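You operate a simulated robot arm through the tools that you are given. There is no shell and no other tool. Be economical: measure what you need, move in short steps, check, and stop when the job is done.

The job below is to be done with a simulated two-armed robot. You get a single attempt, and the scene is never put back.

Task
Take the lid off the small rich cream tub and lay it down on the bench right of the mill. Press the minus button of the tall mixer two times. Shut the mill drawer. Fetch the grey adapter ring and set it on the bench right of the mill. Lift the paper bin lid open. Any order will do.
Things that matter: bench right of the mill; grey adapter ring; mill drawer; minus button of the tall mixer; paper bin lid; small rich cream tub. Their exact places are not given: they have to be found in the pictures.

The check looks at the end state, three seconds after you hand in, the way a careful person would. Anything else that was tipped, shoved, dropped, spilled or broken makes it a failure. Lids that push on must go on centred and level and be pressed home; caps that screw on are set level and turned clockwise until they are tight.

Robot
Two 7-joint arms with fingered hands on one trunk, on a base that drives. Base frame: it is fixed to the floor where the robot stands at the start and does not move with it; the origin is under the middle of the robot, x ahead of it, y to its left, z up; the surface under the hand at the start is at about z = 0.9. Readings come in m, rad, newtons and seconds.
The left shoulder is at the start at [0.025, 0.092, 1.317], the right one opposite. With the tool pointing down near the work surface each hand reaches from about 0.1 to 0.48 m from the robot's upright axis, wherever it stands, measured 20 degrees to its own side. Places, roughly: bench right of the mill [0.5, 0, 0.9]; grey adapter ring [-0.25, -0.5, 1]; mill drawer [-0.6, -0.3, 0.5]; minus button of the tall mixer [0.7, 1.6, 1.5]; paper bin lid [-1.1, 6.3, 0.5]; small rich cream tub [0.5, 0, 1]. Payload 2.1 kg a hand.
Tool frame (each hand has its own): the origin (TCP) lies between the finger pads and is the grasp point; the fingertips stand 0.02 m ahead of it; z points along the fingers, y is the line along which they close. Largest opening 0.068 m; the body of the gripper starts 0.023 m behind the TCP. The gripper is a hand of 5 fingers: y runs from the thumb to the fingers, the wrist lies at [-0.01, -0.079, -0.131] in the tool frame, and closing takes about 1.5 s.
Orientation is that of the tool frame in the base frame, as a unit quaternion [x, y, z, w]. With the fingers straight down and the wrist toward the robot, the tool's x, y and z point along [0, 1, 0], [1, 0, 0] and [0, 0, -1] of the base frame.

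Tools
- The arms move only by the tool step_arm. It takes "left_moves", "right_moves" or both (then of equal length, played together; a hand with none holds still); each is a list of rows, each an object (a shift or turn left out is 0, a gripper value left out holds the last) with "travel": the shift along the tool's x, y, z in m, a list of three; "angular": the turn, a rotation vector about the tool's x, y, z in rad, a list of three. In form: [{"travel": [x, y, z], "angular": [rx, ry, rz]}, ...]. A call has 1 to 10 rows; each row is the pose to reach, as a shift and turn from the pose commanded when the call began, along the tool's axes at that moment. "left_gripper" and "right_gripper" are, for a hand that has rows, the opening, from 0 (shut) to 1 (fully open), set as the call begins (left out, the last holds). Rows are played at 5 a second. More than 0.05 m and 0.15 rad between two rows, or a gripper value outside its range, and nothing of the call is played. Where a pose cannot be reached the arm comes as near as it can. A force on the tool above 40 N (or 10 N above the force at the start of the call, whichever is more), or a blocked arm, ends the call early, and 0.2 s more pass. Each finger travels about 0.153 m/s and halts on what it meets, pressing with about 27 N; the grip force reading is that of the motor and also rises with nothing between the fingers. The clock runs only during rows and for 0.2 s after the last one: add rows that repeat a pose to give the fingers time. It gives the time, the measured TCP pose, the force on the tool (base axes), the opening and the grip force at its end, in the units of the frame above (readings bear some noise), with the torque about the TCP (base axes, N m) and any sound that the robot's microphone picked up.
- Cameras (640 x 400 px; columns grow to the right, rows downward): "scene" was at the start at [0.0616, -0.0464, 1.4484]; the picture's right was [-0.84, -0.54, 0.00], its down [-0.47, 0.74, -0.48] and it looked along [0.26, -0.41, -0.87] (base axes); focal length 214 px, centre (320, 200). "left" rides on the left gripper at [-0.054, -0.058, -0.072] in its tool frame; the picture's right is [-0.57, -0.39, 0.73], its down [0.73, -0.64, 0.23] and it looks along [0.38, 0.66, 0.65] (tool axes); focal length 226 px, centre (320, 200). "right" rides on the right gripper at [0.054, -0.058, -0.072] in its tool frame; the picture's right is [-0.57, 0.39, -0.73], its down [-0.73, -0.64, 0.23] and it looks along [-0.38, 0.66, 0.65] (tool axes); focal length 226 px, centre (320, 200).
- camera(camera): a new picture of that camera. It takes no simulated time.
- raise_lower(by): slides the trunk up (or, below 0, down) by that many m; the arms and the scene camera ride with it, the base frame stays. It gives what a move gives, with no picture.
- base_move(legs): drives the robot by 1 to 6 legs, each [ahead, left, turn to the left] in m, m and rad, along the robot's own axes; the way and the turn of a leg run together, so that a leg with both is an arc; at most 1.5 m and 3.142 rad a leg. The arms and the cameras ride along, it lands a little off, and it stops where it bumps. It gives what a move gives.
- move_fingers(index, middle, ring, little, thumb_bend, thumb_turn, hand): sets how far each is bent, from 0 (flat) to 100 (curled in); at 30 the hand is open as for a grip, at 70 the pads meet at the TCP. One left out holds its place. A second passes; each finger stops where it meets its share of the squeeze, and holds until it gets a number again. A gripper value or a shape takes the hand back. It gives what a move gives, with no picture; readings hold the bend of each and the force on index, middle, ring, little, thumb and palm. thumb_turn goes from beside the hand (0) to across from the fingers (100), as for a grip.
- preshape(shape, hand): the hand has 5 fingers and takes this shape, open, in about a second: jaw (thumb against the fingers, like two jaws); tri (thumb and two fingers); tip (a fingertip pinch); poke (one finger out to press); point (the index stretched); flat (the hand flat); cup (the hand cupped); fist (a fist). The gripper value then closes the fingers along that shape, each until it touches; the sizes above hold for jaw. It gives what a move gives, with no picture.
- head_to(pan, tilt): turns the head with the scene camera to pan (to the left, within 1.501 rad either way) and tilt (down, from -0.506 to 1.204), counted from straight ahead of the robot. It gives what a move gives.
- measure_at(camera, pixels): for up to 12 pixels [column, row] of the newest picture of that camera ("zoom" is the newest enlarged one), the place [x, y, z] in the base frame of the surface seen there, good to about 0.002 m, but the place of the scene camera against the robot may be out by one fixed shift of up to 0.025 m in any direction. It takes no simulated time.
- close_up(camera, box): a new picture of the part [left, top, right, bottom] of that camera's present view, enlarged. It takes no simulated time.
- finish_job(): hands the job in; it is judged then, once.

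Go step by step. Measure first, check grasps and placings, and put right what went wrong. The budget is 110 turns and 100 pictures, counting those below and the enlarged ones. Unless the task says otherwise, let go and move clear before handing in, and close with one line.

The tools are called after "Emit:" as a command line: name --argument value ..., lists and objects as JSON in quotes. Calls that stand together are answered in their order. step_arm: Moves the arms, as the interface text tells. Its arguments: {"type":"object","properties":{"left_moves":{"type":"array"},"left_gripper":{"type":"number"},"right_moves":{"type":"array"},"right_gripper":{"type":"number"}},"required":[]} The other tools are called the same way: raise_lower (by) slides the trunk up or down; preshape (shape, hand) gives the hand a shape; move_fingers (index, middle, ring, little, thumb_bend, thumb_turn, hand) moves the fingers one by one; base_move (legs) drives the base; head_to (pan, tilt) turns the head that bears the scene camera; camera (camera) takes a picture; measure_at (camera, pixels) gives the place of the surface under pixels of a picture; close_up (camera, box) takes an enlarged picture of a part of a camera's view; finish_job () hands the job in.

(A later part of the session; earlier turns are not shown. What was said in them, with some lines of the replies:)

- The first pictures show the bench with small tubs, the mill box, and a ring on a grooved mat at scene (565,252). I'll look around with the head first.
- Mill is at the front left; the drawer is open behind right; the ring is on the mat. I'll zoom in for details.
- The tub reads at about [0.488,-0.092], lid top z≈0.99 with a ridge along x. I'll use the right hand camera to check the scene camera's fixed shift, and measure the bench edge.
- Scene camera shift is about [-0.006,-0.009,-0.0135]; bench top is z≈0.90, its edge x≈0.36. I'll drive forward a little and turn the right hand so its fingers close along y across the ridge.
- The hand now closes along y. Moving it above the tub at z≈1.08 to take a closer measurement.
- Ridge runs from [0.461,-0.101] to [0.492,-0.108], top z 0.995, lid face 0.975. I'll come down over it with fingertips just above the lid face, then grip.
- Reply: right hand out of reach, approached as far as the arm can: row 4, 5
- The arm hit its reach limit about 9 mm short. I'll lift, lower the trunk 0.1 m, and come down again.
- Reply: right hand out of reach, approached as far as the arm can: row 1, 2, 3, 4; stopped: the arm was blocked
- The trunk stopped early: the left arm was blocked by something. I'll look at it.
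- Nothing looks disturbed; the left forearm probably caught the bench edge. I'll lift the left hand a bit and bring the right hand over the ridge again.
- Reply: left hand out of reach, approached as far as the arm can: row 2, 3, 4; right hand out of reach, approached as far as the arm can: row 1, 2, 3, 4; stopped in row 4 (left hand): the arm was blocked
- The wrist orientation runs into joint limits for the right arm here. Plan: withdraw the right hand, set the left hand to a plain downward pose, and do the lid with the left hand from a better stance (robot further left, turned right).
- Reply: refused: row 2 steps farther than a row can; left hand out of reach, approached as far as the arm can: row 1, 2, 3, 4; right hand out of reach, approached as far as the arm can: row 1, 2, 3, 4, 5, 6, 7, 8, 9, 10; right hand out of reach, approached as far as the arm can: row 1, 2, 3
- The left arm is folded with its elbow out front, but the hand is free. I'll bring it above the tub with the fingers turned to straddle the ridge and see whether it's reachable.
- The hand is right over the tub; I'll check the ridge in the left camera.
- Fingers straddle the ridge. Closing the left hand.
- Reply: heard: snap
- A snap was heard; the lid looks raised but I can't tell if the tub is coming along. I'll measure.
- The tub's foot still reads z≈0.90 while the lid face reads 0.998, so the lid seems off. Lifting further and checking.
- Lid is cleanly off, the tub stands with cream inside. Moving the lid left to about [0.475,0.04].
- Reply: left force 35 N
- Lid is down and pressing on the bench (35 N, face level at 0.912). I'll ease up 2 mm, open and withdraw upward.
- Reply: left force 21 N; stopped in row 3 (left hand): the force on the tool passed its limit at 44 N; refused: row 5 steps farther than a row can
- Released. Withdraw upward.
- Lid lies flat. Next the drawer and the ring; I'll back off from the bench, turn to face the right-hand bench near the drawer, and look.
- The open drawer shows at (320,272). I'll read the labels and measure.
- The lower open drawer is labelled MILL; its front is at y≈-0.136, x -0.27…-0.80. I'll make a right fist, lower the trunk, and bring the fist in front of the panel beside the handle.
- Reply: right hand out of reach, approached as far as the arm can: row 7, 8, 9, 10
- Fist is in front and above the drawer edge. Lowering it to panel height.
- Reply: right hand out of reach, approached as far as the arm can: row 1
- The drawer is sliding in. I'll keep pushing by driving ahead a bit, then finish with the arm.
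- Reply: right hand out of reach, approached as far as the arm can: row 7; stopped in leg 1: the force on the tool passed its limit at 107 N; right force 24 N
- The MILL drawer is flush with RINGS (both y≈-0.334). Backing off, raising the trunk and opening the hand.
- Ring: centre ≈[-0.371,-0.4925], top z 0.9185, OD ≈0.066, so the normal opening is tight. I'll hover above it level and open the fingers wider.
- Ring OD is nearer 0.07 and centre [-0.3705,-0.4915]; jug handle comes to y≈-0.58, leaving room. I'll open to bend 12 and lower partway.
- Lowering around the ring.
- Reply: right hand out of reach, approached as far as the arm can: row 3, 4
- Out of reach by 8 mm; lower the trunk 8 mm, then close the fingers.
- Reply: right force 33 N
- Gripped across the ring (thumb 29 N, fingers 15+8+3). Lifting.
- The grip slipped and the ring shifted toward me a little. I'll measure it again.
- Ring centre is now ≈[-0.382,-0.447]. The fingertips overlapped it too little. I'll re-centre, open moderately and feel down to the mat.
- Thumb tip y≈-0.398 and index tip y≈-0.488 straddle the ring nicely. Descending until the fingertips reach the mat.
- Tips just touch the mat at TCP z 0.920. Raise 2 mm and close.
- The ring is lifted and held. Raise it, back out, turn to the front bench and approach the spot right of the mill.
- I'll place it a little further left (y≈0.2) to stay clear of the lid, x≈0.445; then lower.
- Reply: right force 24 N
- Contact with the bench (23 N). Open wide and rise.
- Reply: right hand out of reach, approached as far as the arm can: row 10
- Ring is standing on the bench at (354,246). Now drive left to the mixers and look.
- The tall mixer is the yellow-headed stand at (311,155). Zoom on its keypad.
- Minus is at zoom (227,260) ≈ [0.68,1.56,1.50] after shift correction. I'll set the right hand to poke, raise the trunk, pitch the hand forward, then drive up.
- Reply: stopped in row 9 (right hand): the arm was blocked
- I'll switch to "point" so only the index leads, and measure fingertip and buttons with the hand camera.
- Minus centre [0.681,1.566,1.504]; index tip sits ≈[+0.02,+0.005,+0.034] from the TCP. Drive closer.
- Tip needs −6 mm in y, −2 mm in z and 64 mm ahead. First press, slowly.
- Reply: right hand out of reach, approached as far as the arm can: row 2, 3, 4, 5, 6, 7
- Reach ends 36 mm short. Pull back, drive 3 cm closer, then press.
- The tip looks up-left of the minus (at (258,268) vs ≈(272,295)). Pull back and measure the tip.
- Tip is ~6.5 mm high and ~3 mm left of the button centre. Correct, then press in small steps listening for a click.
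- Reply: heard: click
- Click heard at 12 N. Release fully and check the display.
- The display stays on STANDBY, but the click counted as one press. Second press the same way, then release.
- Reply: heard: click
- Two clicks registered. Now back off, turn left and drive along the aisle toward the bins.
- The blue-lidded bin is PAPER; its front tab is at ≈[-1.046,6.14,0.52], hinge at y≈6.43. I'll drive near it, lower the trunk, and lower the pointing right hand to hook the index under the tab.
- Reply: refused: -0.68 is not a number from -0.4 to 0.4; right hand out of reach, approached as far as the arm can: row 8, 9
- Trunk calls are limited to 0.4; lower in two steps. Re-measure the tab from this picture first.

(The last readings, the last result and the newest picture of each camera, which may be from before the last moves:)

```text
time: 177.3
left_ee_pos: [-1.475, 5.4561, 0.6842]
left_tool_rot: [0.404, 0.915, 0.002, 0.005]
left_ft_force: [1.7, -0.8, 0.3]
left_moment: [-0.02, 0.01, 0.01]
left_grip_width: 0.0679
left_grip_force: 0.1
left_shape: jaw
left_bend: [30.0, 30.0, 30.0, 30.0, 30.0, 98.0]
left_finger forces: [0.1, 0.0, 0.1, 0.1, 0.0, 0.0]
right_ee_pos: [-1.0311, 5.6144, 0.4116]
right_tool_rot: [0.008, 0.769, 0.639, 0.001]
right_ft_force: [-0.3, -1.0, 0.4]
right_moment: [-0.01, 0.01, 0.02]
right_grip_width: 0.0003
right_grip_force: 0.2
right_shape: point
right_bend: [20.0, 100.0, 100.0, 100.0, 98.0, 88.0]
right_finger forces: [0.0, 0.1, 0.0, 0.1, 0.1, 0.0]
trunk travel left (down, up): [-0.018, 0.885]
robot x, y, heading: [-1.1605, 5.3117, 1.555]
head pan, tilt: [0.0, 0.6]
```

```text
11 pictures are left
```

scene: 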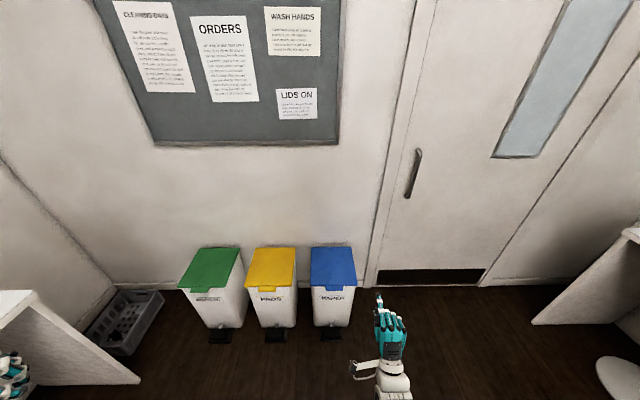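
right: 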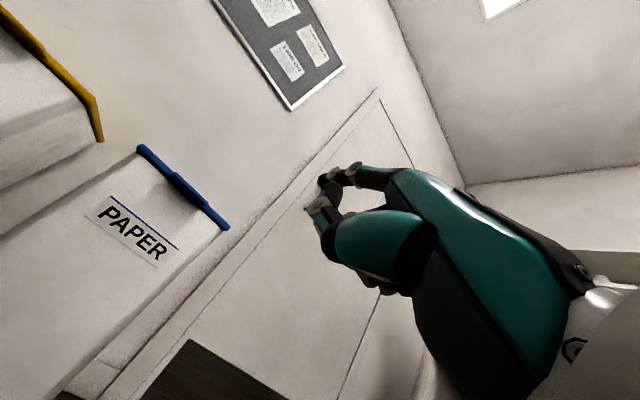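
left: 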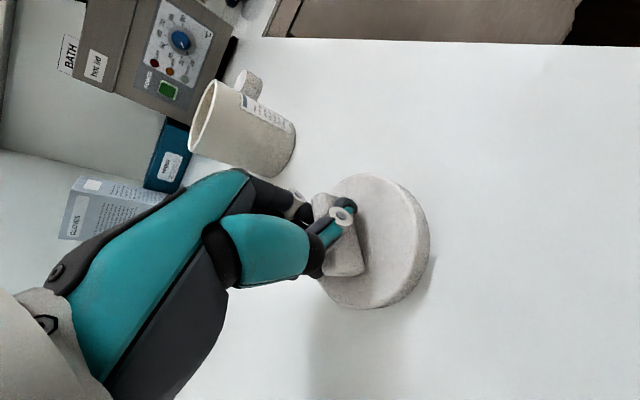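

Emit:
measure_at --camera "right" --pixels '[[142, 150], [160, 165], [178, 182], [190, 192], [205, 206], [225, 226], [175, 190], [190, 203], [321, 182], [135, 225]]'

Emit:
close_up --camera "right" --box '[110, 120, 250, 260]'

```text
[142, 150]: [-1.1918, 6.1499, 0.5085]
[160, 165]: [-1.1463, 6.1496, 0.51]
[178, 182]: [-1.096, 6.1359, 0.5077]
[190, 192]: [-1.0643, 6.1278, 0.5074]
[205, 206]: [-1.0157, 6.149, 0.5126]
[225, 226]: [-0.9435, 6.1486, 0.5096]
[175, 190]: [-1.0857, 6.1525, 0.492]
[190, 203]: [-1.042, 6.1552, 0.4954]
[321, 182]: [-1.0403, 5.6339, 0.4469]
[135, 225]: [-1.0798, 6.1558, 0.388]
```

```text
2.86 times, centred on (180, 190) of right
```

zoom: 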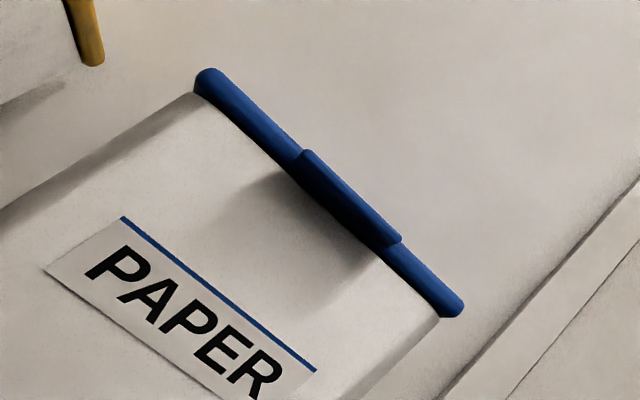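

Tab centre is x≈-1.066, y 6.118–6.149, underside z≈0.50; index tip now ≈[-1.033,5.64,0.447]. Drive up, shift left, then level the hand just below tab height.

Emit:
base_move --legs '[[0, 0.04, 0], [0.42, 0, 0]]'

Emit:
step_arm --right_moves '[{"travel": [0, 0.01, -0.002], "angular": [-0.06, 0, 0]}, {"travel": [0, 0.02, -0.004], "angular": [-0.12, 0, 0]}, {"travel": [0, 0.03, -0.006], "angular": [-0.18, 0, 0]}, {"travel": [0, 0.03, -0.006], "angular": [-0.18, 0, 0]}]'

Emit:
camera --camera "right"

```text
time: 180.4
left_ee_pos: [-1.509, 5.8735, 0.6835]
left_tool_rot: [0.403, 0.915, 0.001, 0.005]
left_ft_force: [0.0, 0.8, 0.2]
left_moment: [-0.01, 0.02, 0.02]
left_grip_width: 0.0676
left_grip_force: 0.0
left_shape: jaw
left_bend: [30.0, 30.0, 30.0, 30.0, 30.0, 98.0]
left_finger forces: [0.0, 0.0, 0.0, 0.0, 0.1, 0.1]
right_ee_pos: [-1.0659, 6.0336, 0.4134]
right_tool_rot: [0.008, 0.769, 0.639, 0.0]
right_ft_force: [0.0, 0.2, 0.2]
right_moment: [0.02, -0.03, 0.0]
right_grip_width: 0.0
right_grip_force: 0.1
right_shape: point
right_bend: [20.0, 100.0, 100.0, 100.0, 98.0, 88.0]
right_finger forces: [0.0, 0.0, 0.0, 0.0, 0.0, 0.0]
trunk travel left (down, up): [-0.018, 0.885]
robot x, y, heading: [-1.1935, 5.7307, 1.558]
head pan, tilt: [0.0, 0.6]
```

```text
time: 181.4
left_ee_pos: [-1.5087, 5.8742, 0.6835]
left_tool_rot: [0.404, 0.915, 0.002, 0.005]
left_ft_force: [0.5, -0.1, -0.1]
left_moment: [-0.03, 0.02, 0.03]
left_grip_width: 0.0676
left_grip_force: 0.1
left_shape: jaw
left_bend: [30.0, 30.0, 30.0, 30.0, 30.0, 98.0]
left_finger forces: [0.0, 0.0, 0.1, 0.0, 0.1, 0.0]
right_ee_pos: [-1.0652, 6.0326, 0.4402]
right_tool_rot: [0.007, 0.708, 0.706, 0.0]
right_ft_force: [0.3, 0.4, 0.1]
right_moment: [0.0, -0.02, -0.04]
right_grip_width: 0.0
right_grip_force: 0.1
right_shape: point
right_bend: [20.0, 100.0, 100.0, 100.0, 98.0, 88.0]
right_finger forces: [0.1, 0.0, 0.0, 0.1, 0.0, 0.1]
right hand out of reach, approached as far as the arm can: row 3, 4
trunk travel left (down, up): [-0.018, 0.885]
robot x, y, heading: [-1.1958, 5.7291, 1.559]
head pan, tilt: [0.0, 0.6]
```

```text
9 pictures are left
```

right: 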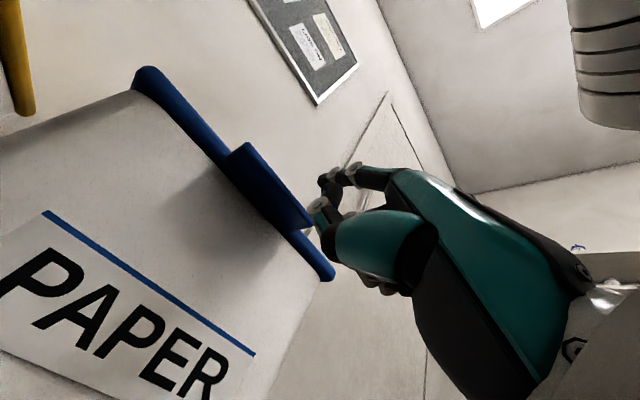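

Emit:
measure_at --camera "right" --pixels '[[322, 182], [328, 172], [232, 158], [270, 195], [303, 228], [265, 205], [240, 185], [290, 225], [247, 145], [225, 200]]'

```text
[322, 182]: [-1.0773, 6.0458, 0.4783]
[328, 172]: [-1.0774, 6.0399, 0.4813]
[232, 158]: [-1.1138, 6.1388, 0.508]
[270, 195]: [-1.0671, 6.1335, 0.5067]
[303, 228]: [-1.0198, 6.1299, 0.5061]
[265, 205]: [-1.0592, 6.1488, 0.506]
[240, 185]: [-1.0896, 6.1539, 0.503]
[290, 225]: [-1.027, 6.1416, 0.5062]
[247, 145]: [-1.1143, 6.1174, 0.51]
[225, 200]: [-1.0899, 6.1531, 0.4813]
```

Index is centred under the tab (tab underside z 0.506, x −1.114…−1.02). Move in: drive 4 cm, then reach 5.5 cm so the tip goes under the tab.

Emit:
base_move --legs '[[0.04, 0, 0]]'

Emit:
step_arm --right_moves '[{"travel": [0, 0, 0.02]}, {"travel": [0, 0, 0.04]}, {"travel": [0, 0, 0.052]}, {"travel": [0, 0, 0.052]}]'

```text
time: 182.3
left_ee_pos: [-1.5079, 5.9143, 0.6832]
left_tool_rot: [0.405, 0.914, 0.002, 0.005]
left_ft_force: [0.3, 0.1, -0.2]
left_moment: [0.03, 0.0, 0.0]
left_grip_width: 0.0679
left_grip_force: 0.1
left_shape: jaw
left_bend: [30.0, 30.0, 30.0, 30.0, 30.0, 98.0]
left_finger forces: [0.1, 0.1, 0.0, 0.0, 0.0, 0.0]
right_ee_pos: [-1.0649, 6.0736, 0.4393]
right_tool_rot: [0.008, 0.708, 0.706, 0.001]
right_ft_force: [-0.2, 0.3, 0.3]
right_moment: [0.01, 0.02, 0.02]
right_grip_width: 0.0
right_grip_force: 0.1
right_shape: point
right_bend: [20.0, 100.0, 100.0, 100.0, 98.0, 88.0]
right_finger forces: [0.1, 0.0, 0.0, 0.1, 0.1, 0.0]
trunk travel left (down, up): [-0.018, 0.885]
robot x, y, heading: [-1.1957, 5.7707, 1.554]
head pan, tilt: [0.0, 0.6]
```

```text
time: 183.3
left_ee_pos: [-1.5075, 5.9158, 0.6835]
left_tool_rot: [0.405, 0.914, 0.001, 0.005]
left_ft_force: [0.3, -0.1, -0.2]
left_moment: [0.02, -0.02, 0.02]
left_grip_width: 0.0677
left_grip_force: 0.1
left_shape: jaw
left_bend: [30.0, 30.0, 30.0, 30.0, 30.0, 98.0]
left_finger forces: [0.1, 0.0, 0.1, 0.1, 0.0, 0.1]
right_ee_pos: [-1.0623, 6.1206, 0.4503]
right_tool_rot: [0.008, 0.708, 0.706, 0.001]
right_ft_force: [0.2, 0.3, 0.4]
right_moment: [-0.02, -0.02, -0.02]
right_grip_width: 0.0002
right_grip_force: 0.1
right_shape: point
right_bend: [20.0, 100.0, 100.0, 100.0, 98.0, 88.0]
right_finger forces: [0.1, 0.0, 0.0, 0.1, 0.0, 0.0]
right hand out of reach, approached as far as the arm can: row 1, 2, 3, 4
trunk travel left (down, up): [-0.018, 0.885]
robot x, y, heading: [-1.1958, 5.7728, 1.556]
head pan, tilt: [0.0, 0.6]
```

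Tip is under the tab. Lifting along the lid's arc.

Emit:
step_arm --right_moves '[{"travel": [0, 0.015, 0.0]}, {"travel": [0, 0.04, 0.004]}, {"travel": [0, 0.07, 0.01]}, {"travel": [0, 0.1, 0.018]}, {"travel": [0, 0.13, 0.028]}, {"travel": [0, 0.16, 0.042]}, {"travel": [0, 0.19, 0.06]}, {"travel": [0, 0.19, 0.06]}]'

Emit:
camera --camera "scene"

```text
time: 184.6
left_ee_pos: [-1.5082, 5.9129, 0.6837]
left_tool_rot: [0.404, 0.915, 0.002, 0.005]
left_ft_force: [-0.7, -0.7, -0.9]
left_moment: [0.03, 0.04, -0.01]
left_grip_width: 0.0677
left_grip_force: 0.1
left_shape: jaw
left_bend: [30.0, 30.0, 30.0, 30.0, 30.0, 98.0]
left_finger forces: [0.0, 0.0, 0.0, 0.1, 0.0, 0.1]
right_ee_pos: [-1.0645, 6.1967, 0.4871]
right_tool_rot: [0.008, 0.707, 0.707, 0.0]
right_ft_force: [-0.9, -18.3, 1.7]
right_moment: [0.22, 0.02, -0.01]
right_grip_width: 0.0634
right_grip_force: 0.1
right_shape: point
right_bend: [20.0, 100.0, 100.0, 100.0, 100.0, 87.0]
right_finger forces: [2.1, 11.9, 0.0, 0.2, 6.3, 0.1]
right hand out of reach, approached as far as the arm can: row 1, 2, 3, 4, 5, 6
trunk travel left (down, up): [-0.018, 0.885]
robot x, y, heading: [-1.1962, 5.7701, 1.554]
head pan, tilt: [0.0, 0.6]
stopped in row 6 (right hand): the force on the tool passed its limit at 85 N (the readings are from after the stop); the commanded pose is now the measured one
```

```text
8 pictures are left
```

scene: 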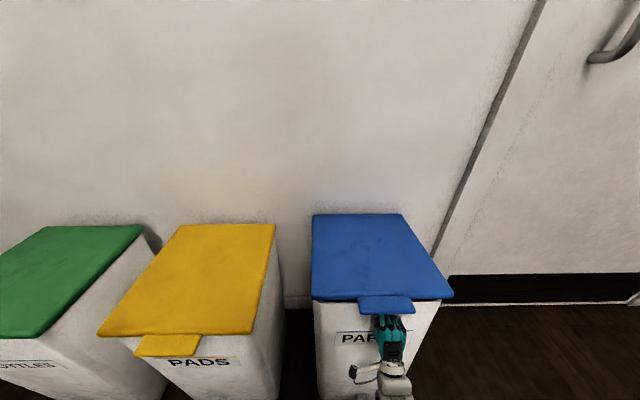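

The arm slid forward instead of up and pressed the bin front. Measure how the bin stands.

Emit:
measure_at --camera "scene" --pixels '[[315, 296], [448, 294], [316, 218], [402, 217], [375, 260], [385, 308], [360, 297], [322, 360], [430, 330], [195, 330], [185, 352], [270, 230]]'

```text
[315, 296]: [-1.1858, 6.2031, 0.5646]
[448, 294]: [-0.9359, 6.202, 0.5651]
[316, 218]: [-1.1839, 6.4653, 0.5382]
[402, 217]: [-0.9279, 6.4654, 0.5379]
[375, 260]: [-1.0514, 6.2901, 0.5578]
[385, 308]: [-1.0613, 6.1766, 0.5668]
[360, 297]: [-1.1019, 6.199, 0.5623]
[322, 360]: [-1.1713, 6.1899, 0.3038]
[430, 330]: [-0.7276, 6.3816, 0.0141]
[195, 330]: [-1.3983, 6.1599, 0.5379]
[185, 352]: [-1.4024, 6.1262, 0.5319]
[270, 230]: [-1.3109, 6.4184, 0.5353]
```

The bin slid back ~3 cm with its lid raised ~3 cm on my finger. I'll ease back 2 cm, then lift with the trunk, which moves the hand straight up.

Emit:
base_move --legs '[[-0.022, 0, 0]]'

Emit:
raise_lower --by 0.07

Emit:
camera --camera "scene"

Emit:
measure_at --camera "scene" --pixels '[[350, 250], [340, 280], [340, 230], [320, 370], [420, 270], [370, 290]]'

```text
time: 185.3
left_ee_pos: [-1.5074, 5.8918, 0.6836]
left_tool_rot: [0.405, 0.914, 0.002, 0.004]
left_ft_force: [0.4, -0.2, 0.7]
left_moment: [0.01, -0.04, -0.03]
left_grip_width: 0.0679
left_grip_force: 0.0
left_shape: jaw
left_bend: [30.0, 30.0, 30.0, 30.0, 30.0, 98.0]
left_finger forces: [0.0, 0.1, 0.1, 0.0, 0.1, 0.1]
right_ee_pos: [-1.0649, 6.1749, 0.4879]
right_tool_rot: [0.008, 0.707, 0.707, 0.0]
right_ft_force: [-0.1, -18.1, -3.3]
right_moment: [0.19, -0.06, 0.06]
right_grip_width: 0.0635
right_grip_force: 0.1
right_shape: point
right_bend: [21.0, 100.0, 100.0, 100.0, 100.0, 87.0]
right_finger forces: [1.0, 6.7, 0.1, 0.0, 9.4, 0.1]
trunk travel left (down, up): [-0.018, 0.885]
robot x, y, heading: [-1.1931, 5.7478, 1.564]
head pan, tilt: [0.0, 0.6]
```

```text
time: 186.4
left_ee_pos: [-1.5079, 5.8933, 0.7542]
left_tool_rot: [0.404, 0.915, 0.001, 0.005]
left_ft_force: [0.5, 0.3, -0.6]
left_moment: [-0.03, -0.01, -0.02]
left_grip_width: 0.0678
left_grip_force: 0.1
left_shape: jaw
left_bend: [30.0, 30.0, 30.0, 30.0, 30.0, 98.0]
left_finger forces: [0.1, 0.1, 0.0, 0.0, 0.0, 0.0]
right_ee_pos: [-1.0637, 6.1779, 0.5725]
right_tool_rot: [0.007, 0.693, 0.72, 0.0]
right_ft_force: [0.1, -0.9, -0.3]
right_moment: [-0.01, 0.0, -0.03]
right_grip_width: 0.0632
right_grip_force: 0.0
right_shape: point
right_bend: [21.0, 100.0, 100.0, 100.0, 98.0, 88.0]
right_finger forces: [0.8, 0.0, 0.1, 0.0, 0.1, 0.1]
trunk travel left (down, up): [-0.088, 0.815]
robot x, y, heading: [-1.1927, 5.746, 1.555]
head pan, tilt: [0.0, 0.6]
```

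```text
7 pictures are left
```

scene: 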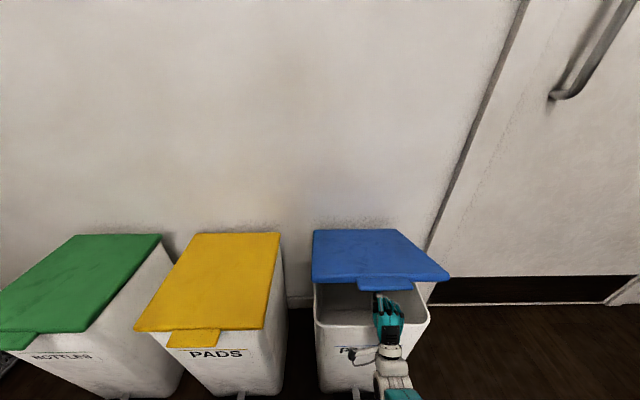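

```text
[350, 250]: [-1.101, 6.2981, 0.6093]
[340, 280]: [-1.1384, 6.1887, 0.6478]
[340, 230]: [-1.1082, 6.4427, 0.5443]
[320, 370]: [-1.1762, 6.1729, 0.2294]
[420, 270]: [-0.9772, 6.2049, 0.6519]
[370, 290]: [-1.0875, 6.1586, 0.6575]
```

The lid is opening (~0.4 rad) and the bin came back with it (front now y≈6.17). Continue: up and forward in alternation.

Emit:
raise_lower --by 0.03

Emit:
base_move --legs '[[0.03, 0, 0]]'

Emit:
raise_lower --by 0.07

Emit:
step_arm --right_moves '[{"travel": [0, 0.015, 0.02]}, {"travel": [0, 0.03, 0.04]}, {"travel": [0, 0.045, 0.06]}, {"travel": [0, 0.06, 0.08]}, {"travel": [0, 0.06, 0.08]}]'

Emit:
camera --camera "scene"

```text
time: 187.2
left_ee_pos: [-1.5077, 5.893, 0.7828]
left_tool_rot: [0.404, 0.915, 0.002, 0.005]
left_ft_force: [0.5, 0.8, 0.6]
left_moment: [0.0, 0.01, 0.0]
left_grip_width: 0.0679
left_grip_force: 0.0
left_shape: jaw
left_bend: [30.0, 30.0, 30.0, 30.0, 30.0, 98.0]
left_finger forces: [0.1, 0.0, 0.0, 0.0, 0.1, 0.0]
right_ee_pos: [-1.064, 6.1774, 0.6105]
right_tool_rot: [0.006, 0.687, 0.727, 0.0]
right_ft_force: [0.7, -1.1, -0.8]
right_moment: [0.04, -0.01, 0.03]
right_grip_width: 0.0636
right_grip_force: 0.0
right_shape: point
right_bend: [20.0, 100.0, 100.0, 100.0, 98.0, 88.0]
right_finger forces: [0.8, 0.0, 0.0, 0.0, 0.1, 0.0]
trunk travel left (down, up): [-0.118, 0.785]
robot x, y, heading: [-1.1917, 5.7473, 1.556]
head pan, tilt: [0.0, 0.6]
```

```text
time: 188.0
left_ee_pos: [-1.5075, 5.9229, 0.7837]
left_tool_rot: [0.404, 0.915, 0.002, 0.005]
left_ft_force: [0.3, -0.2, 0.0]
left_moment: [0.0, 0.0, 0.03]
left_grip_width: 0.0676
left_grip_force: 0.0
left_shape: jaw
left_bend: [30.0, 30.0, 30.0, 30.0, 30.0, 98.0]
left_finger forces: [0.0, 0.1, 0.1, 0.0, 0.1, 0.0]
right_ee_pos: [-1.0637, 6.2081, 0.6098]
right_tool_rot: [0.006, 0.687, 0.726, 0.0]
right_ft_force: [0.8, 0.3, -0.8]
right_moment: [0.03, -0.01, 0.04]
right_grip_width: 0.0633
right_grip_force: 0.0
right_shape: point
right_bend: [20.0, 100.0, 100.0, 100.0, 98.0, 88.0]
right_finger forces: [0.8, 0.1, 0.0, 0.0, 0.1, 0.0]
trunk travel left (down, up): [-0.118, 0.785]
robot x, y, heading: [-1.1944, 5.7785, 1.557]
head pan, tilt: [0.0, 0.6]
```

```text
time: 189.1
left_ee_pos: [-1.5059, 5.924, 0.8535]
left_tool_rot: [0.404, 0.915, 0.002, 0.005]
left_ft_force: [0.8, 0.6, -0.8]
left_moment: [0.0, -0.02, 0.0]
left_grip_width: 0.0677
left_grip_force: 0.0
left_shape: jaw
left_bend: [30.0, 30.0, 30.0, 30.0, 30.0, 98.0]
left_finger forces: [0.0, 0.0, 0.1, 0.1, 0.0, 0.1]
right_ee_pos: [-1.064, 6.2092, 0.6988]
right_tool_rot: [0.008, 0.67, 0.742, 0.002]
right_ft_force: [-0.4, -0.4, -0.1]
right_moment: [0.01, -0.01, -0.03]
right_grip_width: 0.0632
right_grip_force: 0.1
right_shape: point
right_bend: [20.0, 100.0, 100.0, 100.0, 98.0, 88.0]
right_finger forces: [0.5, 0.1, 0.0, 0.0, 0.1, 0.0]
trunk travel left (down, up): [-0.188, 0.715]
robot x, y, heading: [-1.1954, 5.7781, 1.553]
head pan, tilt: [0.0, 0.6]
```

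```text
time: 190.3
left_ee_pos: [-1.5079, 5.9224, 0.8533]
left_tool_rot: [0.404, 0.915, 0.001, 0.006]
left_ft_force: [0.1, 0.2, -0.5]
left_moment: [-0.01, -0.01, -0.01]
left_grip_width: 0.0679
left_grip_force: 0.0
left_shape: jaw
left_bend: [30.0, 30.0, 30.0, 30.0, 30.0, 98.0]
left_finger forces: [0.0, 0.1, 0.0, 0.0, 0.1, 0.0]
right_ee_pos: [-1.0629, 6.2833, 0.7692]
right_tool_rot: [0.007, 0.67, 0.742, 0.001]
right_ft_force: [-0.5, 0.0, 0.1]
right_moment: [0.02, 0.0, -0.02]
right_grip_width: 0.0001
right_grip_force: 0.1
right_shape: point
right_bend: [20.0, 100.0, 100.0, 100.0, 98.0, 88.0]
right_finger forces: [0.1, 0.0, 0.0, 0.0, 0.3, 0.0]
trunk travel left (down, up): [-0.188, 0.715]
robot x, y, heading: [-1.1954, 5.7765, 1.553]
head pan, tilt: [0.0, 0.6]
```

```text
6 pictures are left
```

scene: 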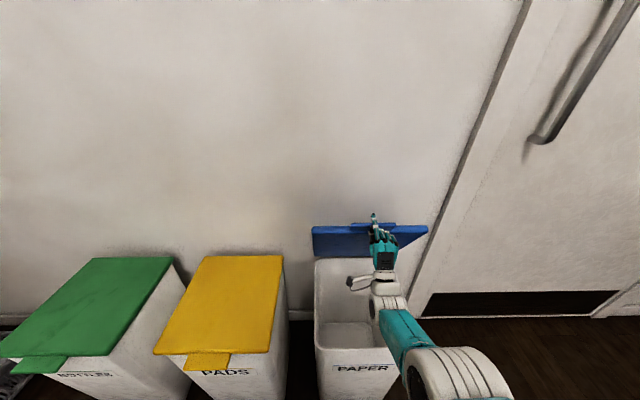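

Emit:
measure_at --camera "scene" --pixels '[[330, 248], [330, 230], [345, 240], [410, 240], [358, 226], [340, 262], [420, 230]]'

Emit:
step_arm --right_moves '[{"travel": [0, -0.025, -0.01]}, {"travel": [0, -0.05, -0.01]}, {"travel": [0, -0.05, 0.02]}, {"travel": [0, -0.05, 0.05]}, {"travel": [0, -0.05, 0.07]}, {"travel": [0, -0.05, 0.09]}, {"travel": [0, -0.05, 0.105]}]'

```text
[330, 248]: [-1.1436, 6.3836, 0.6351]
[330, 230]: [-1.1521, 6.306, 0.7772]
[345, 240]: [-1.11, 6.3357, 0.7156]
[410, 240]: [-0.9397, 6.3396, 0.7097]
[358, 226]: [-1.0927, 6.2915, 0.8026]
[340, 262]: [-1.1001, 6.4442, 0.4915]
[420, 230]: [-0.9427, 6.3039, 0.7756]
```

```text
time: 191.9
left_ee_pos: [-1.5074, 5.923, 0.8535]
left_tool_rot: [0.405, 0.914, 0.001, 0.006]
left_ft_force: [-0.3, 0.0, -0.4]
left_moment: [-0.03, 0.0, 0.03]
left_grip_width: 0.0676
left_grip_force: 0.1
left_shape: jaw
left_bend: [30.0, 30.0, 30.0, 30.0, 30.0, 98.0]
left_finger forces: [0.0, 0.0, 0.0, 0.0, 0.0, 0.0]
right_ee_pos: [-1.0562, 6.2989, 0.7885]
right_tool_rot: [0.007, 0.671, 0.742, 0.001]
right_ft_force: [-0.2, 0.3, 0.7]
right_moment: [-0.03, -0.01, 0.05]
right_grip_width: 0.0
right_grip_force: 0.0
right_shape: point
right_bend: [20.0, 100.0, 100.0, 100.0, 99.0, 88.0]
right_finger forces: [0.0, 0.0, 0.1, 0.1, 0.5, 0.1]
right hand out of reach, approached as far as the arm can: row 1, 2, 3, 4, 5, 6, 7
trunk travel left (down, up): [-0.188, 0.715]
robot x, y, heading: [-1.1964, 5.776, 1.554]
head pan, tilt: [0.0, 0.6]
```

Lid is at about 61°. I'll back off slightly to see whether it stays by itself.

Emit:
base_move --legs '[[-0.07, 0, 0]]'

Emit:
camera --camera "scene"

Emit:
measure_at --camera "scene" --pixels '[[330, 248], [330, 235], [345, 245], [410, 245], [358, 230], [330, 256], [320, 262]]'

```text
time: 192.9
left_ee_pos: [-1.5084, 5.8522, 0.8537]
left_tool_rot: [0.405, 0.914, 0.001, 0.005]
left_ft_force: [-0.3, -0.3, 0.2]
left_moment: [0.03, 0.06, 0.0]
left_grip_width: 0.0676
left_grip_force: 0.1
left_shape: jaw
left_bend: [30.0, 30.0, 30.0, 30.0, 30.0, 98.0]
left_finger forces: [0.1, 0.0, 0.0, 0.0, 0.0, 0.0]
right_ee_pos: [-1.0568, 6.2269, 0.7893]
right_tool_rot: [0.007, 0.671, 0.742, 0.001]
right_ft_force: [0.2, -0.2, -0.6]
right_moment: [0.0, -0.03, 0.0]
right_grip_width: 0.0
right_grip_force: 0.1
right_shape: point
right_bend: [20.0, 100.0, 100.0, 100.0, 98.0, 88.0]
right_finger forces: [0.0, 0.0, 0.0, 0.0, 0.0, 0.0]
trunk travel left (down, up): [-0.188, 0.715]
robot x, y, heading: [-1.197, 5.7066, 1.559]
head pan, tilt: [0.0, 0.6]
```

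```text
5 pictures are left
```

scene: 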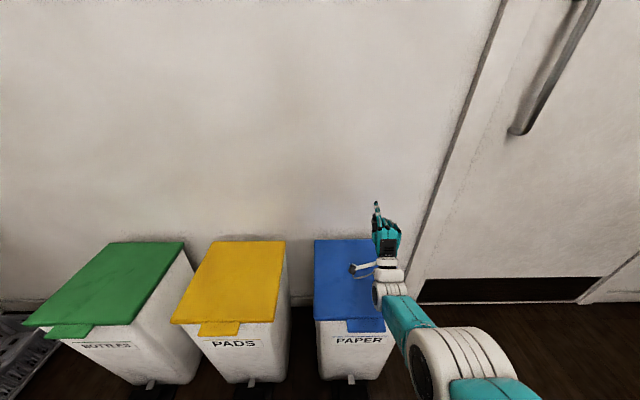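

```text
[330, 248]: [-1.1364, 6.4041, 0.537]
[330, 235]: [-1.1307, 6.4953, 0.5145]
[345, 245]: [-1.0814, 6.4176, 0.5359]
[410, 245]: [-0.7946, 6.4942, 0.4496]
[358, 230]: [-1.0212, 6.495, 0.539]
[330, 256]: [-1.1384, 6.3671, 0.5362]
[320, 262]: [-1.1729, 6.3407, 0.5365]
```

The lid fell shut, so it must go past vertical. The bin itself looks back in line. I'll measure the tab's present place, then reset the arm lower and closer for a second lift with more forward reach.

Emit:
measure_at --camera "scene" --pixels '[[360, 326], [366, 330], [355, 322], [335, 319], [385, 328], [350, 340], [340, 345], [220, 330], [200, 322], [225, 350], [351, 378], [330, 241]]'

Emit:
base_move --legs '[[-0.15, 0.008, 0]]'

Emit:
raise_lower --by -0.17

Emit:
step_arm --right_moves '[{"travel": [0, 0, -0.045]}, {"travel": [0, 0, -0.09]}, {"travel": [0, 0, -0.135]}, {"travel": [0, -0.02, -0.175]}, {"travel": [0, -0.05, -0.21]}, {"travel": [0, -0.09, -0.235]}, {"travel": [0, -0.137, -0.235]}, {"travel": [0, -0.137, -0.235]}]'

```text
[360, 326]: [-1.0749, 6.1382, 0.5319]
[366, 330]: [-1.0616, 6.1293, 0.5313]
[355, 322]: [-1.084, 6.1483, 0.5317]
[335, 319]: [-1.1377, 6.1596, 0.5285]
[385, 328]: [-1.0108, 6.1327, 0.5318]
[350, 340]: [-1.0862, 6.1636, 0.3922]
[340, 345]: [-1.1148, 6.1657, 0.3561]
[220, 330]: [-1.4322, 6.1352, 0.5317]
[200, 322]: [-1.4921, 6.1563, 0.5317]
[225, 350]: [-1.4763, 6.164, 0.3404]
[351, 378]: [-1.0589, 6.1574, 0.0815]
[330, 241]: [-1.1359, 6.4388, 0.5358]
```

```text
time: 194.3
left_ee_pos: [-1.5179, 5.701, 0.8542]
left_tool_rot: [0.404, 0.915, 0.002, 0.006]
left_ft_force: [0.1, 0.7, 0.3]
left_moment: [-0.01, 0.01, 0.04]
left_grip_width: 0.0678
left_grip_force: 0.0
left_shape: jaw
left_bend: [30.0, 30.0, 30.0, 30.0, 30.0, 98.0]
left_finger forces: [0.0, 0.0, 0.1, 0.0, 0.1, 0.0]
right_ee_pos: [-1.0683, 6.0765, 0.7891]
right_tool_rot: [0.006, 0.671, 0.742, 0.0]
right_ft_force: [0.0, 0.1, -0.2]
right_moment: [-0.01, 0.01, 0.03]
right_grip_width: 0.0
right_grip_force: 0.0
right_shape: point
right_bend: [20.0, 100.0, 100.0, 100.0, 98.0, 88.0]
right_finger forces: [0.0, 0.0, 0.1, 0.0, 0.0, 0.0]
trunk travel left (down, up): [-0.188, 0.715]
robot x, y, heading: [-1.207, 5.5525, 1.555]
head pan, tilt: [0.0, 0.6]
```

```text
time: 196.2
left_ee_pos: [-1.5182, 5.7018, 0.6824]
left_tool_rot: [0.404, 0.915, 0.002, 0.005]
left_ft_force: [0.5, -0.1, 0.0]
left_moment: [0.0, 0.0, -0.04]
left_grip_width: 0.0676
left_grip_force: 0.0
left_shape: jaw
left_bend: [30.0, 30.0, 30.0, 30.0, 30.0, 98.0]
left_finger forces: [0.1, 0.0, 0.0, 0.0, 0.0, 0.1]
right_ee_pos: [-1.0668, 6.0816, 0.5562]
right_tool_rot: [0.008, 0.718, 0.696, 0.0]
right_ft_force: [0.2, 0.4, -0.4]
right_moment: [0.0, 0.03, -0.01]
right_grip_width: 0.0002
right_grip_force: 0.0
right_shape: point
right_bend: [20.0, 100.0, 100.0, 100.0, 98.0, 88.0]
right_finger forces: [0.0, 0.0, 0.1, 0.0, 0.1, 0.0]
trunk travel left (down, up): [-0.018, 0.885]
robot x, y, heading: [-1.2058, 5.558, 1.556]
head pan, tilt: [0.0, 0.6]
```

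```text
time: 198.0
left_ee_pos: [-1.5195, 5.7009, 0.684]
left_tool_rot: [0.404, 0.915, 0.001, 0.006]
left_ft_force: [0.4, -0.3, 0.3]
left_moment: [-0.01, 0.02, 0.03]
left_grip_width: 0.0676
left_grip_force: 0.0
left_shape: jaw
left_bend: [30.0, 30.0, 30.0, 30.0, 30.0, 98.0]
left_finger forces: [0.0, 0.0, 0.0, 0.0, 0.1, 0.0]
right_ee_pos: [-1.0709, 5.8418, 0.43]
right_tool_rot: [0.008, 0.717, 0.697, 0.001]
right_ft_force: [-0.1, 0.6, -0.6]
right_moment: [0.01, 0.02, -0.03]
right_grip_width: 0.0001
right_grip_force: 0.1
right_shape: point
right_bend: [20.0, 100.0, 100.0, 100.0, 98.0, 88.0]
right_finger forces: [0.0, 0.0, 0.0, 0.0, 0.0, 0.0]
right hand out of reach, approached as far as the arm can: row 1, 2, 3, 4, 5, 6, 7, 8
trunk travel left (down, up): [-0.018, 0.885]
robot x, y, heading: [-1.2032, 5.5517, 1.552]
head pan, tilt: [0.0, 0.6]
```

The bin is back in its original place (tab y≈6.12–6.15, lid front in line with the yellow one). Drive in so the tip goes under the tab, then lift with the trunk.

Emit:
base_move --legs '[[0.278, 0, 0]]'

Emit:
raise_lower --by 0.09

Emit:
camera --camera "scene"

```text
time: 200.0
left_ee_pos: [-1.5145, 5.9788, 0.6842]
left_tool_rot: [0.405, 0.914, 0.001, 0.005]
left_ft_force: [-0.1, 0.6, -0.3]
left_moment: [-0.01, -0.01, -0.02]
left_grip_width: 0.0679
left_grip_force: 0.0
left_shape: jaw
left_bend: [30.0, 30.0, 30.0, 30.0, 30.0, 98.0]
left_finger forces: [0.0, 0.0, 0.0, 0.0, 0.0, 0.0]
right_ee_pos: [-1.066, 6.1188, 0.4323]
right_tool_rot: [0.008, 0.717, 0.697, 0.001]
right_ft_force: [0.3, 0.1, -0.6]
right_moment: [0.02, 0.03, -0.02]
right_grip_width: 0.0
right_grip_force: 0.0
right_shape: point
right_bend: [20.0, 100.0, 100.0, 100.0, 98.0, 88.0]
right_finger forces: [0.0, 0.1, 0.2, 0.0, 0.0, 0.0]
trunk travel left (down, up): [-0.018, 0.885]
robot x, y, heading: [-1.2009, 5.8323, 1.559]
head pan, tilt: [0.0, 0.6]
```

```text
time: 201.2
left_ee_pos: [-1.5151, 5.9788, 0.7745]
left_tool_rot: [0.405, 0.914, 0.001, 0.005]
left_ft_force: [-0.6, 0.0, -0.2]
left_moment: [-0.02, 0.01, 0.03]
left_grip_width: 0.0677
left_grip_force: 0.1
left_shape: jaw
left_bend: [30.0, 30.0, 30.0, 30.0, 30.0, 98.0]
left_finger forces: [0.0, 0.0, 0.1, 0.1, 0.1, 0.0]
right_ee_pos: [-1.0645, 6.1247, 0.5354]
right_tool_rot: [0.008, 0.697, 0.717, 0.001]
right_ft_force: [0.1, 0.1, -0.2]
right_moment: [-0.01, -0.01, 0.0]
right_grip_width: 0.0633
right_grip_force: 0.1
right_shape: point
right_bend: [21.0, 100.0, 100.0, 100.0, 98.0, 88.0]
right_finger forces: [0.8, 0.1, 0.0, 0.0, 0.1, 0.1]
trunk travel left (down, up): [-0.108, 0.795]
robot x, y, heading: [-1.2028, 5.8309, 1.551]
head pan, tilt: [0.0, 0.6]
```

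```text
4 pictures are left
```

scene: 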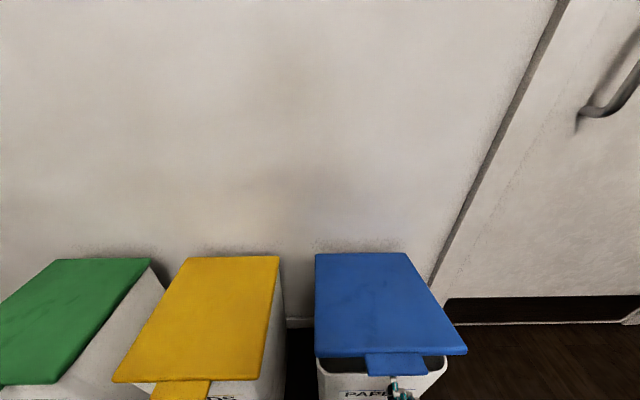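

Lid is riding on the index (0.8 N). Alternate small rises and advances.

Emit:
raise_lower --by 0.025

Emit:
base_move --legs '[[0.03, 0, 0]]'

Emit:
raise_lower --by 0.06

```text
time: 201.9
left_ee_pos: [-1.5138, 5.979, 0.7997]
left_tool_rot: [0.406, 0.914, 0.001, 0.005]
left_ft_force: [-0.5, 0.2, -1.0]
left_moment: [0.02, 0.01, 0.02]
left_grip_width: 0.0676
left_grip_force: 0.0
left_shape: jaw
left_bend: [30.0, 30.0, 30.0, 30.0, 30.0, 98.0]
left_finger forces: [0.1, 0.0, 0.0, 0.1, 0.1, 0.0]
right_ee_pos: [-1.0647, 6.1247, 0.5619]
right_tool_rot: [0.008, 0.697, 0.717, 0.002]
right_ft_force: [-0.3, -0.7, -0.1]
right_moment: [-0.01, -0.02, 0.02]
right_grip_width: 0.0635
right_grip_force: 0.1
right_shape: point
right_bend: [21.0, 100.0, 100.0, 100.0, 98.0, 88.0]
right_finger forces: [0.8, 0.1, 0.0, 0.1, 0.1, 0.1]
trunk travel left (down, up): [-0.133, 0.77]
robot x, y, heading: [-1.2012, 5.8324, 1.558]
head pan, tilt: [0.0, 0.6]
```

```text
time: 202.8
left_ee_pos: [-1.5142, 6.0085, 0.7986]
left_tool_rot: [0.405, 0.914, 0.002, 0.005]
left_ft_force: [0.3, -0.4, -0.3]
left_moment: [-0.01, -0.02, 0.0]
left_grip_width: 0.0677
left_grip_force: 0.0
left_shape: jaw
left_bend: [30.0, 30.0, 30.0, 30.0, 30.0, 98.0]
left_finger forces: [0.0, 0.0, 0.0, 0.0, 0.0, 0.0]
right_ee_pos: [-1.065, 6.1547, 0.5624]
right_tool_rot: [0.007, 0.697, 0.717, 0.001]
right_ft_force: [0.4, -3.1, 0.9]
right_moment: [0.13, 0.02, -0.01]
right_grip_width: 0.0
right_grip_force: 0.1
right_shape: point
right_bend: [18.0, 100.0, 100.0, 100.0, 98.0, 88.0]
right_finger forces: [3.1, 0.0, 0.0, 0.1, 0.0, 0.1]
trunk travel left (down, up): [-0.133, 0.77]
robot x, y, heading: [-1.1999, 5.8634, 1.555]
head pan, tilt: [0.0, 0.6]
```

```text
time: 203.8
left_ee_pos: [-1.5138, 6.0083, 0.8587]
left_tool_rot: [0.405, 0.914, 0.002, 0.006]
left_ft_force: [-1.0, -0.5, 0.0]
left_moment: [-0.03, -0.01, 0.01]
left_grip_width: 0.0679
left_grip_force: 0.0
left_shape: jaw
left_bend: [30.0, 30.0, 30.0, 30.0, 30.0, 98.0]
left_finger forces: [0.1, 0.1, 0.0, 0.1, 0.0, 0.0]
right_ee_pos: [-1.0641, 6.1551, 0.6278]
right_tool_rot: [0.007, 0.69, 0.723, 0.001]
right_ft_force: [0.1, 1.0, -1.0]
right_moment: [-0.02, 0.0, -0.02]
right_grip_width: 0.0635
right_grip_force: 0.0
right_shape: point
right_bend: [20.0, 100.0, 100.0, 100.0, 98.0, 88.0]
right_finger forces: [0.7, 0.0, 0.0, 0.0, 0.0, 0.0]
trunk travel left (down, up): [-0.193, 0.71]
robot x, y, heading: [-1.2033, 5.8604, 1.55]
head pan, tilt: [0.0, 0.6]
```

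The index still carries the lid (0.7 N). Now the arm has reach: sweep forward and up along the arc.

Emit:
step_arm --right_moves '[{"travel": [0, 0.019, 0.021]}, {"travel": [0, 0.038, 0.047]}, {"travel": [0, 0.0565, 0.078]}, {"travel": [0, 0.075, 0.1085]}, {"travel": [0, 0.079, 0.139]}, {"travel": [0, 0.0775, 0.169]}, {"travel": [0, 0.076, 0.199]}]'

Emit:
camera --camera "scene"

```text
time: 205.3
left_ee_pos: [-1.5134, 6.0074, 0.8579]
left_tool_rot: [0.405, 0.914, 0.001, 0.005]
left_ft_force: [0.1, 0.1, -1.0]
left_moment: [-0.02, 0.01, -0.02]
left_grip_width: 0.0679
left_grip_force: 0.0
left_shape: jaw
left_bend: [30.0, 30.0, 30.0, 30.0, 30.0, 98.0]
left_finger forces: [0.1, 0.1, 0.0, 0.0, 0.0, 0.0]
right_ee_pos: [-1.0586, 6.3373, 0.7304]
right_tool_rot: [0.008, 0.689, 0.724, 0.001]
right_ft_force: [-0.4, -0.3, 0.0]
right_moment: [0.01, 0.03, -0.01]
right_grip_width: 0.0633
right_grip_force: 0.1
right_shape: point
right_bend: [20.0, 100.0, 100.0, 100.0, 98.0, 88.0]
right_finger forces: [0.1, 0.1, 0.0, 0.0, 0.0, 0.1]
right hand out of reach, approached as far as the arm can: row 7
trunk travel left (down, up): [-0.193, 0.71]
robot x, y, heading: [-1.2036, 5.8641, 1.555]
head pan, tilt: [0.0, 0.6]
```

```text
3 pictures are left
```

scene: 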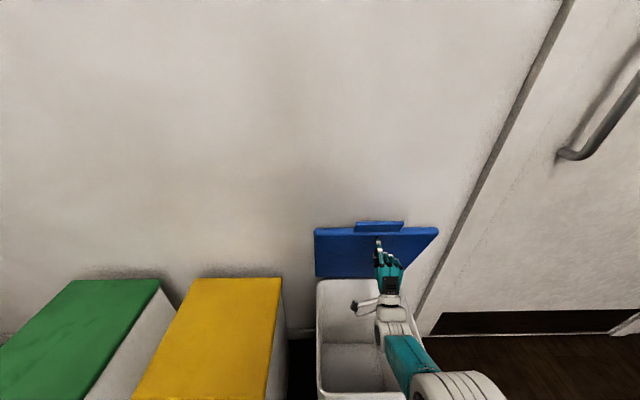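

Lid is now steep, finger on its inside. Measure and push on by driving forward.

Emit:
measure_at --camera "scene" --pixels '[[330, 235], [330, 250], [330, 265], [330, 272], [365, 226], [420, 245], [325, 300], [335, 385]]'

Emit:
base_move --legs '[[0.04, 0, 0]]'

```text
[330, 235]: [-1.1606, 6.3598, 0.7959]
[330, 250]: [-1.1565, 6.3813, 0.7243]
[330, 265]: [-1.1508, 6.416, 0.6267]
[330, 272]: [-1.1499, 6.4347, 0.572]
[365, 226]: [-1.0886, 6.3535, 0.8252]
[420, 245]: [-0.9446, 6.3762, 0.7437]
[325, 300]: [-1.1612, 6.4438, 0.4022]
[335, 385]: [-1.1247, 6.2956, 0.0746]
```

```text
time: 206.2
left_ee_pos: [-1.5139, 6.0491, 0.8589]
left_tool_rot: [0.405, 0.914, 0.002, 0.005]
left_ft_force: [0.1, 0.8, -1.1]
left_moment: [-0.02, -0.03, 0.0]
left_grip_width: 0.0673
left_grip_force: 0.1
left_shape: jaw
left_bend: [30.0, 30.0, 30.0, 30.0, 30.0, 98.0]
left_finger forces: [0.1, 0.0, 0.0, 0.0, 0.0, 0.0]
right_ee_pos: [-1.0588, 6.3778, 0.7307]
right_tool_rot: [0.008, 0.69, 0.723, 0.002]
right_ft_force: [0.3, -0.8, 0.9]
right_moment: [-0.01, -0.02, -0.03]
right_grip_width: 0.0
right_grip_force: 0.1
right_shape: point
right_bend: [20.0, 100.0, 100.0, 100.0, 98.0, 88.0]
right_finger forces: [0.0, 0.1, 0.1, 0.0, 0.0, 0.0]
trunk travel left (down, up): [-0.193, 0.71]
robot x, y, heading: [-1.2001, 5.9031, 1.548]
head pan, tilt: [0.0, 0.6]
```

Emit:
camera --camera "scene"

Emit:
measure_at --camera "scene" --pixels '[[330, 240], [330, 255], [330, 270], [330, 280], [345, 250], [415, 250], [330, 232]]'

```text
2 pictures are left
```

scene: 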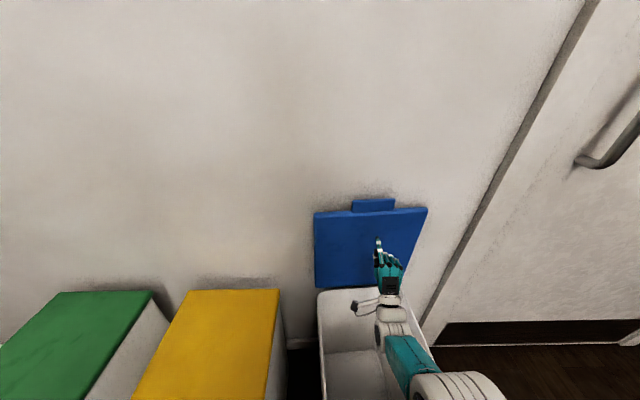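

```text
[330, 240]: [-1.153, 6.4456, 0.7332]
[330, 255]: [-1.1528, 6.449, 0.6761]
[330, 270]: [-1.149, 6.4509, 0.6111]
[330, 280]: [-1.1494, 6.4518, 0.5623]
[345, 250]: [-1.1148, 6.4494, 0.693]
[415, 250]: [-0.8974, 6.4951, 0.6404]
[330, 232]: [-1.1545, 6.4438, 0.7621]
```

The lid has gone up to ~88° and no longer touches the finger. Withdraw straight back and check that it stays.

Emit:
base_move --legs '[[-0.45, 0, 0]]'

Emit:
step_arm --right_moves '[{}, {}, {}, {}, {}, {}, {}, {}, {}, {}]'

Emit:
camera --camera "scene"

```text
time: 208.9
left_ee_pos: [-1.5215, 5.6055, 0.8587]
left_tool_rot: [0.406, 0.914, 0.002, 0.005]
left_ft_force: [1.1, -0.6, 0.2]
left_moment: [-0.03, 0.0, 0.01]
left_grip_width: 0.0676
left_grip_force: 0.0
left_shape: jaw
left_bend: [30.0, 30.0, 30.0, 30.0, 30.0, 98.0]
left_finger forces: [0.0, 0.0, 0.1, 0.0, 0.0, 0.1]
right_ee_pos: [-1.0652, 5.9317, 0.7301]
right_tool_rot: [0.009, 0.69, 0.724, 0.003]
right_ft_force: [-0.2, -0.5, 0.0]
right_moment: [0.01, 0.0, 0.01]
right_grip_width: 0.0
right_grip_force: 0.0
right_shape: point
right_bend: [20.0, 100.0, 100.0, 100.0, 98.0, 88.0]
right_finger forces: [0.0, 0.0, 0.0, 0.0, 0.0, 0.0]
trunk travel left (down, up): [-0.193, 0.71]
robot x, y, heading: [-1.2056, 5.4617, 1.552]
head pan, tilt: [0.0, 0.6]
```

```text
time: 211.1
left_ee_pos: [-1.521, 5.6058, 0.8587]
left_tool_rot: [0.406, 0.914, 0.002, 0.006]
left_ft_force: [0.1, 0.6, 0.9]
left_moment: [0.0, -0.02, 0.04]
left_grip_width: 0.0678
left_grip_force: 0.1
left_shape: jaw
left_bend: [30.0, 30.0, 30.0, 30.0, 30.0, 98.0]
left_finger forces: [0.0, 0.0, 0.1, 0.0, 0.0, 0.0]
right_ee_pos: [-1.065, 5.9324, 0.7304]
right_tool_rot: [0.007, 0.69, 0.724, 0.001]
right_ft_force: [0.0, 0.6, -0.7]
right_moment: [-0.02, -0.02, -0.05]
right_grip_width: 0.0
right_grip_force: 0.0
right_shape: point
right_bend: [20.0, 100.0, 100.0, 100.0, 98.0, 88.0]
right_finger forces: [0.0, 0.1, 0.1, 0.0, 0.0, 0.0]
trunk travel left (down, up): [-0.193, 0.71]
robot x, y, heading: [-1.2084, 5.4585, 1.553]
head pan, tilt: [0.0, 0.6]
```

```text
1 pictures are left
```

scene: 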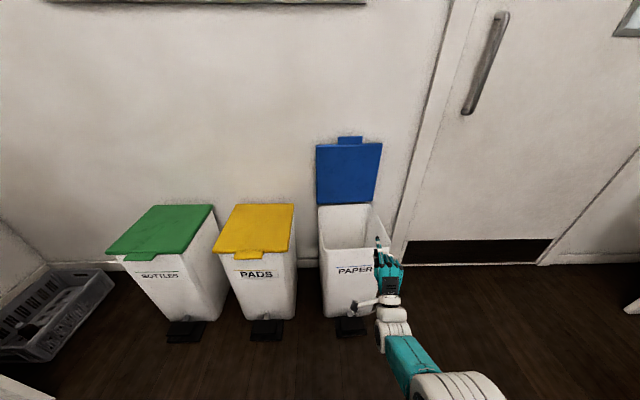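

The paper lid stands open on its own at (348,172), the bin is in line with its neighbours, and both hands are clear. The other four jobs were checked as each was done, so I'm handing in.

Emit:
finish_job

```text
The job is handed in.
```

I finished all five jobs and handed in: the cream tub lid and the grey adapter ring are on the bench right of the mill, the mixer's minus button got two presses (two clicks heard, though its display stayed on STANDBY), the mill drawer is shut, and the paper bin lid stands open. While opening the bin I pushed it back about 3 cm; it came forward again and measures in line with its neighbours.
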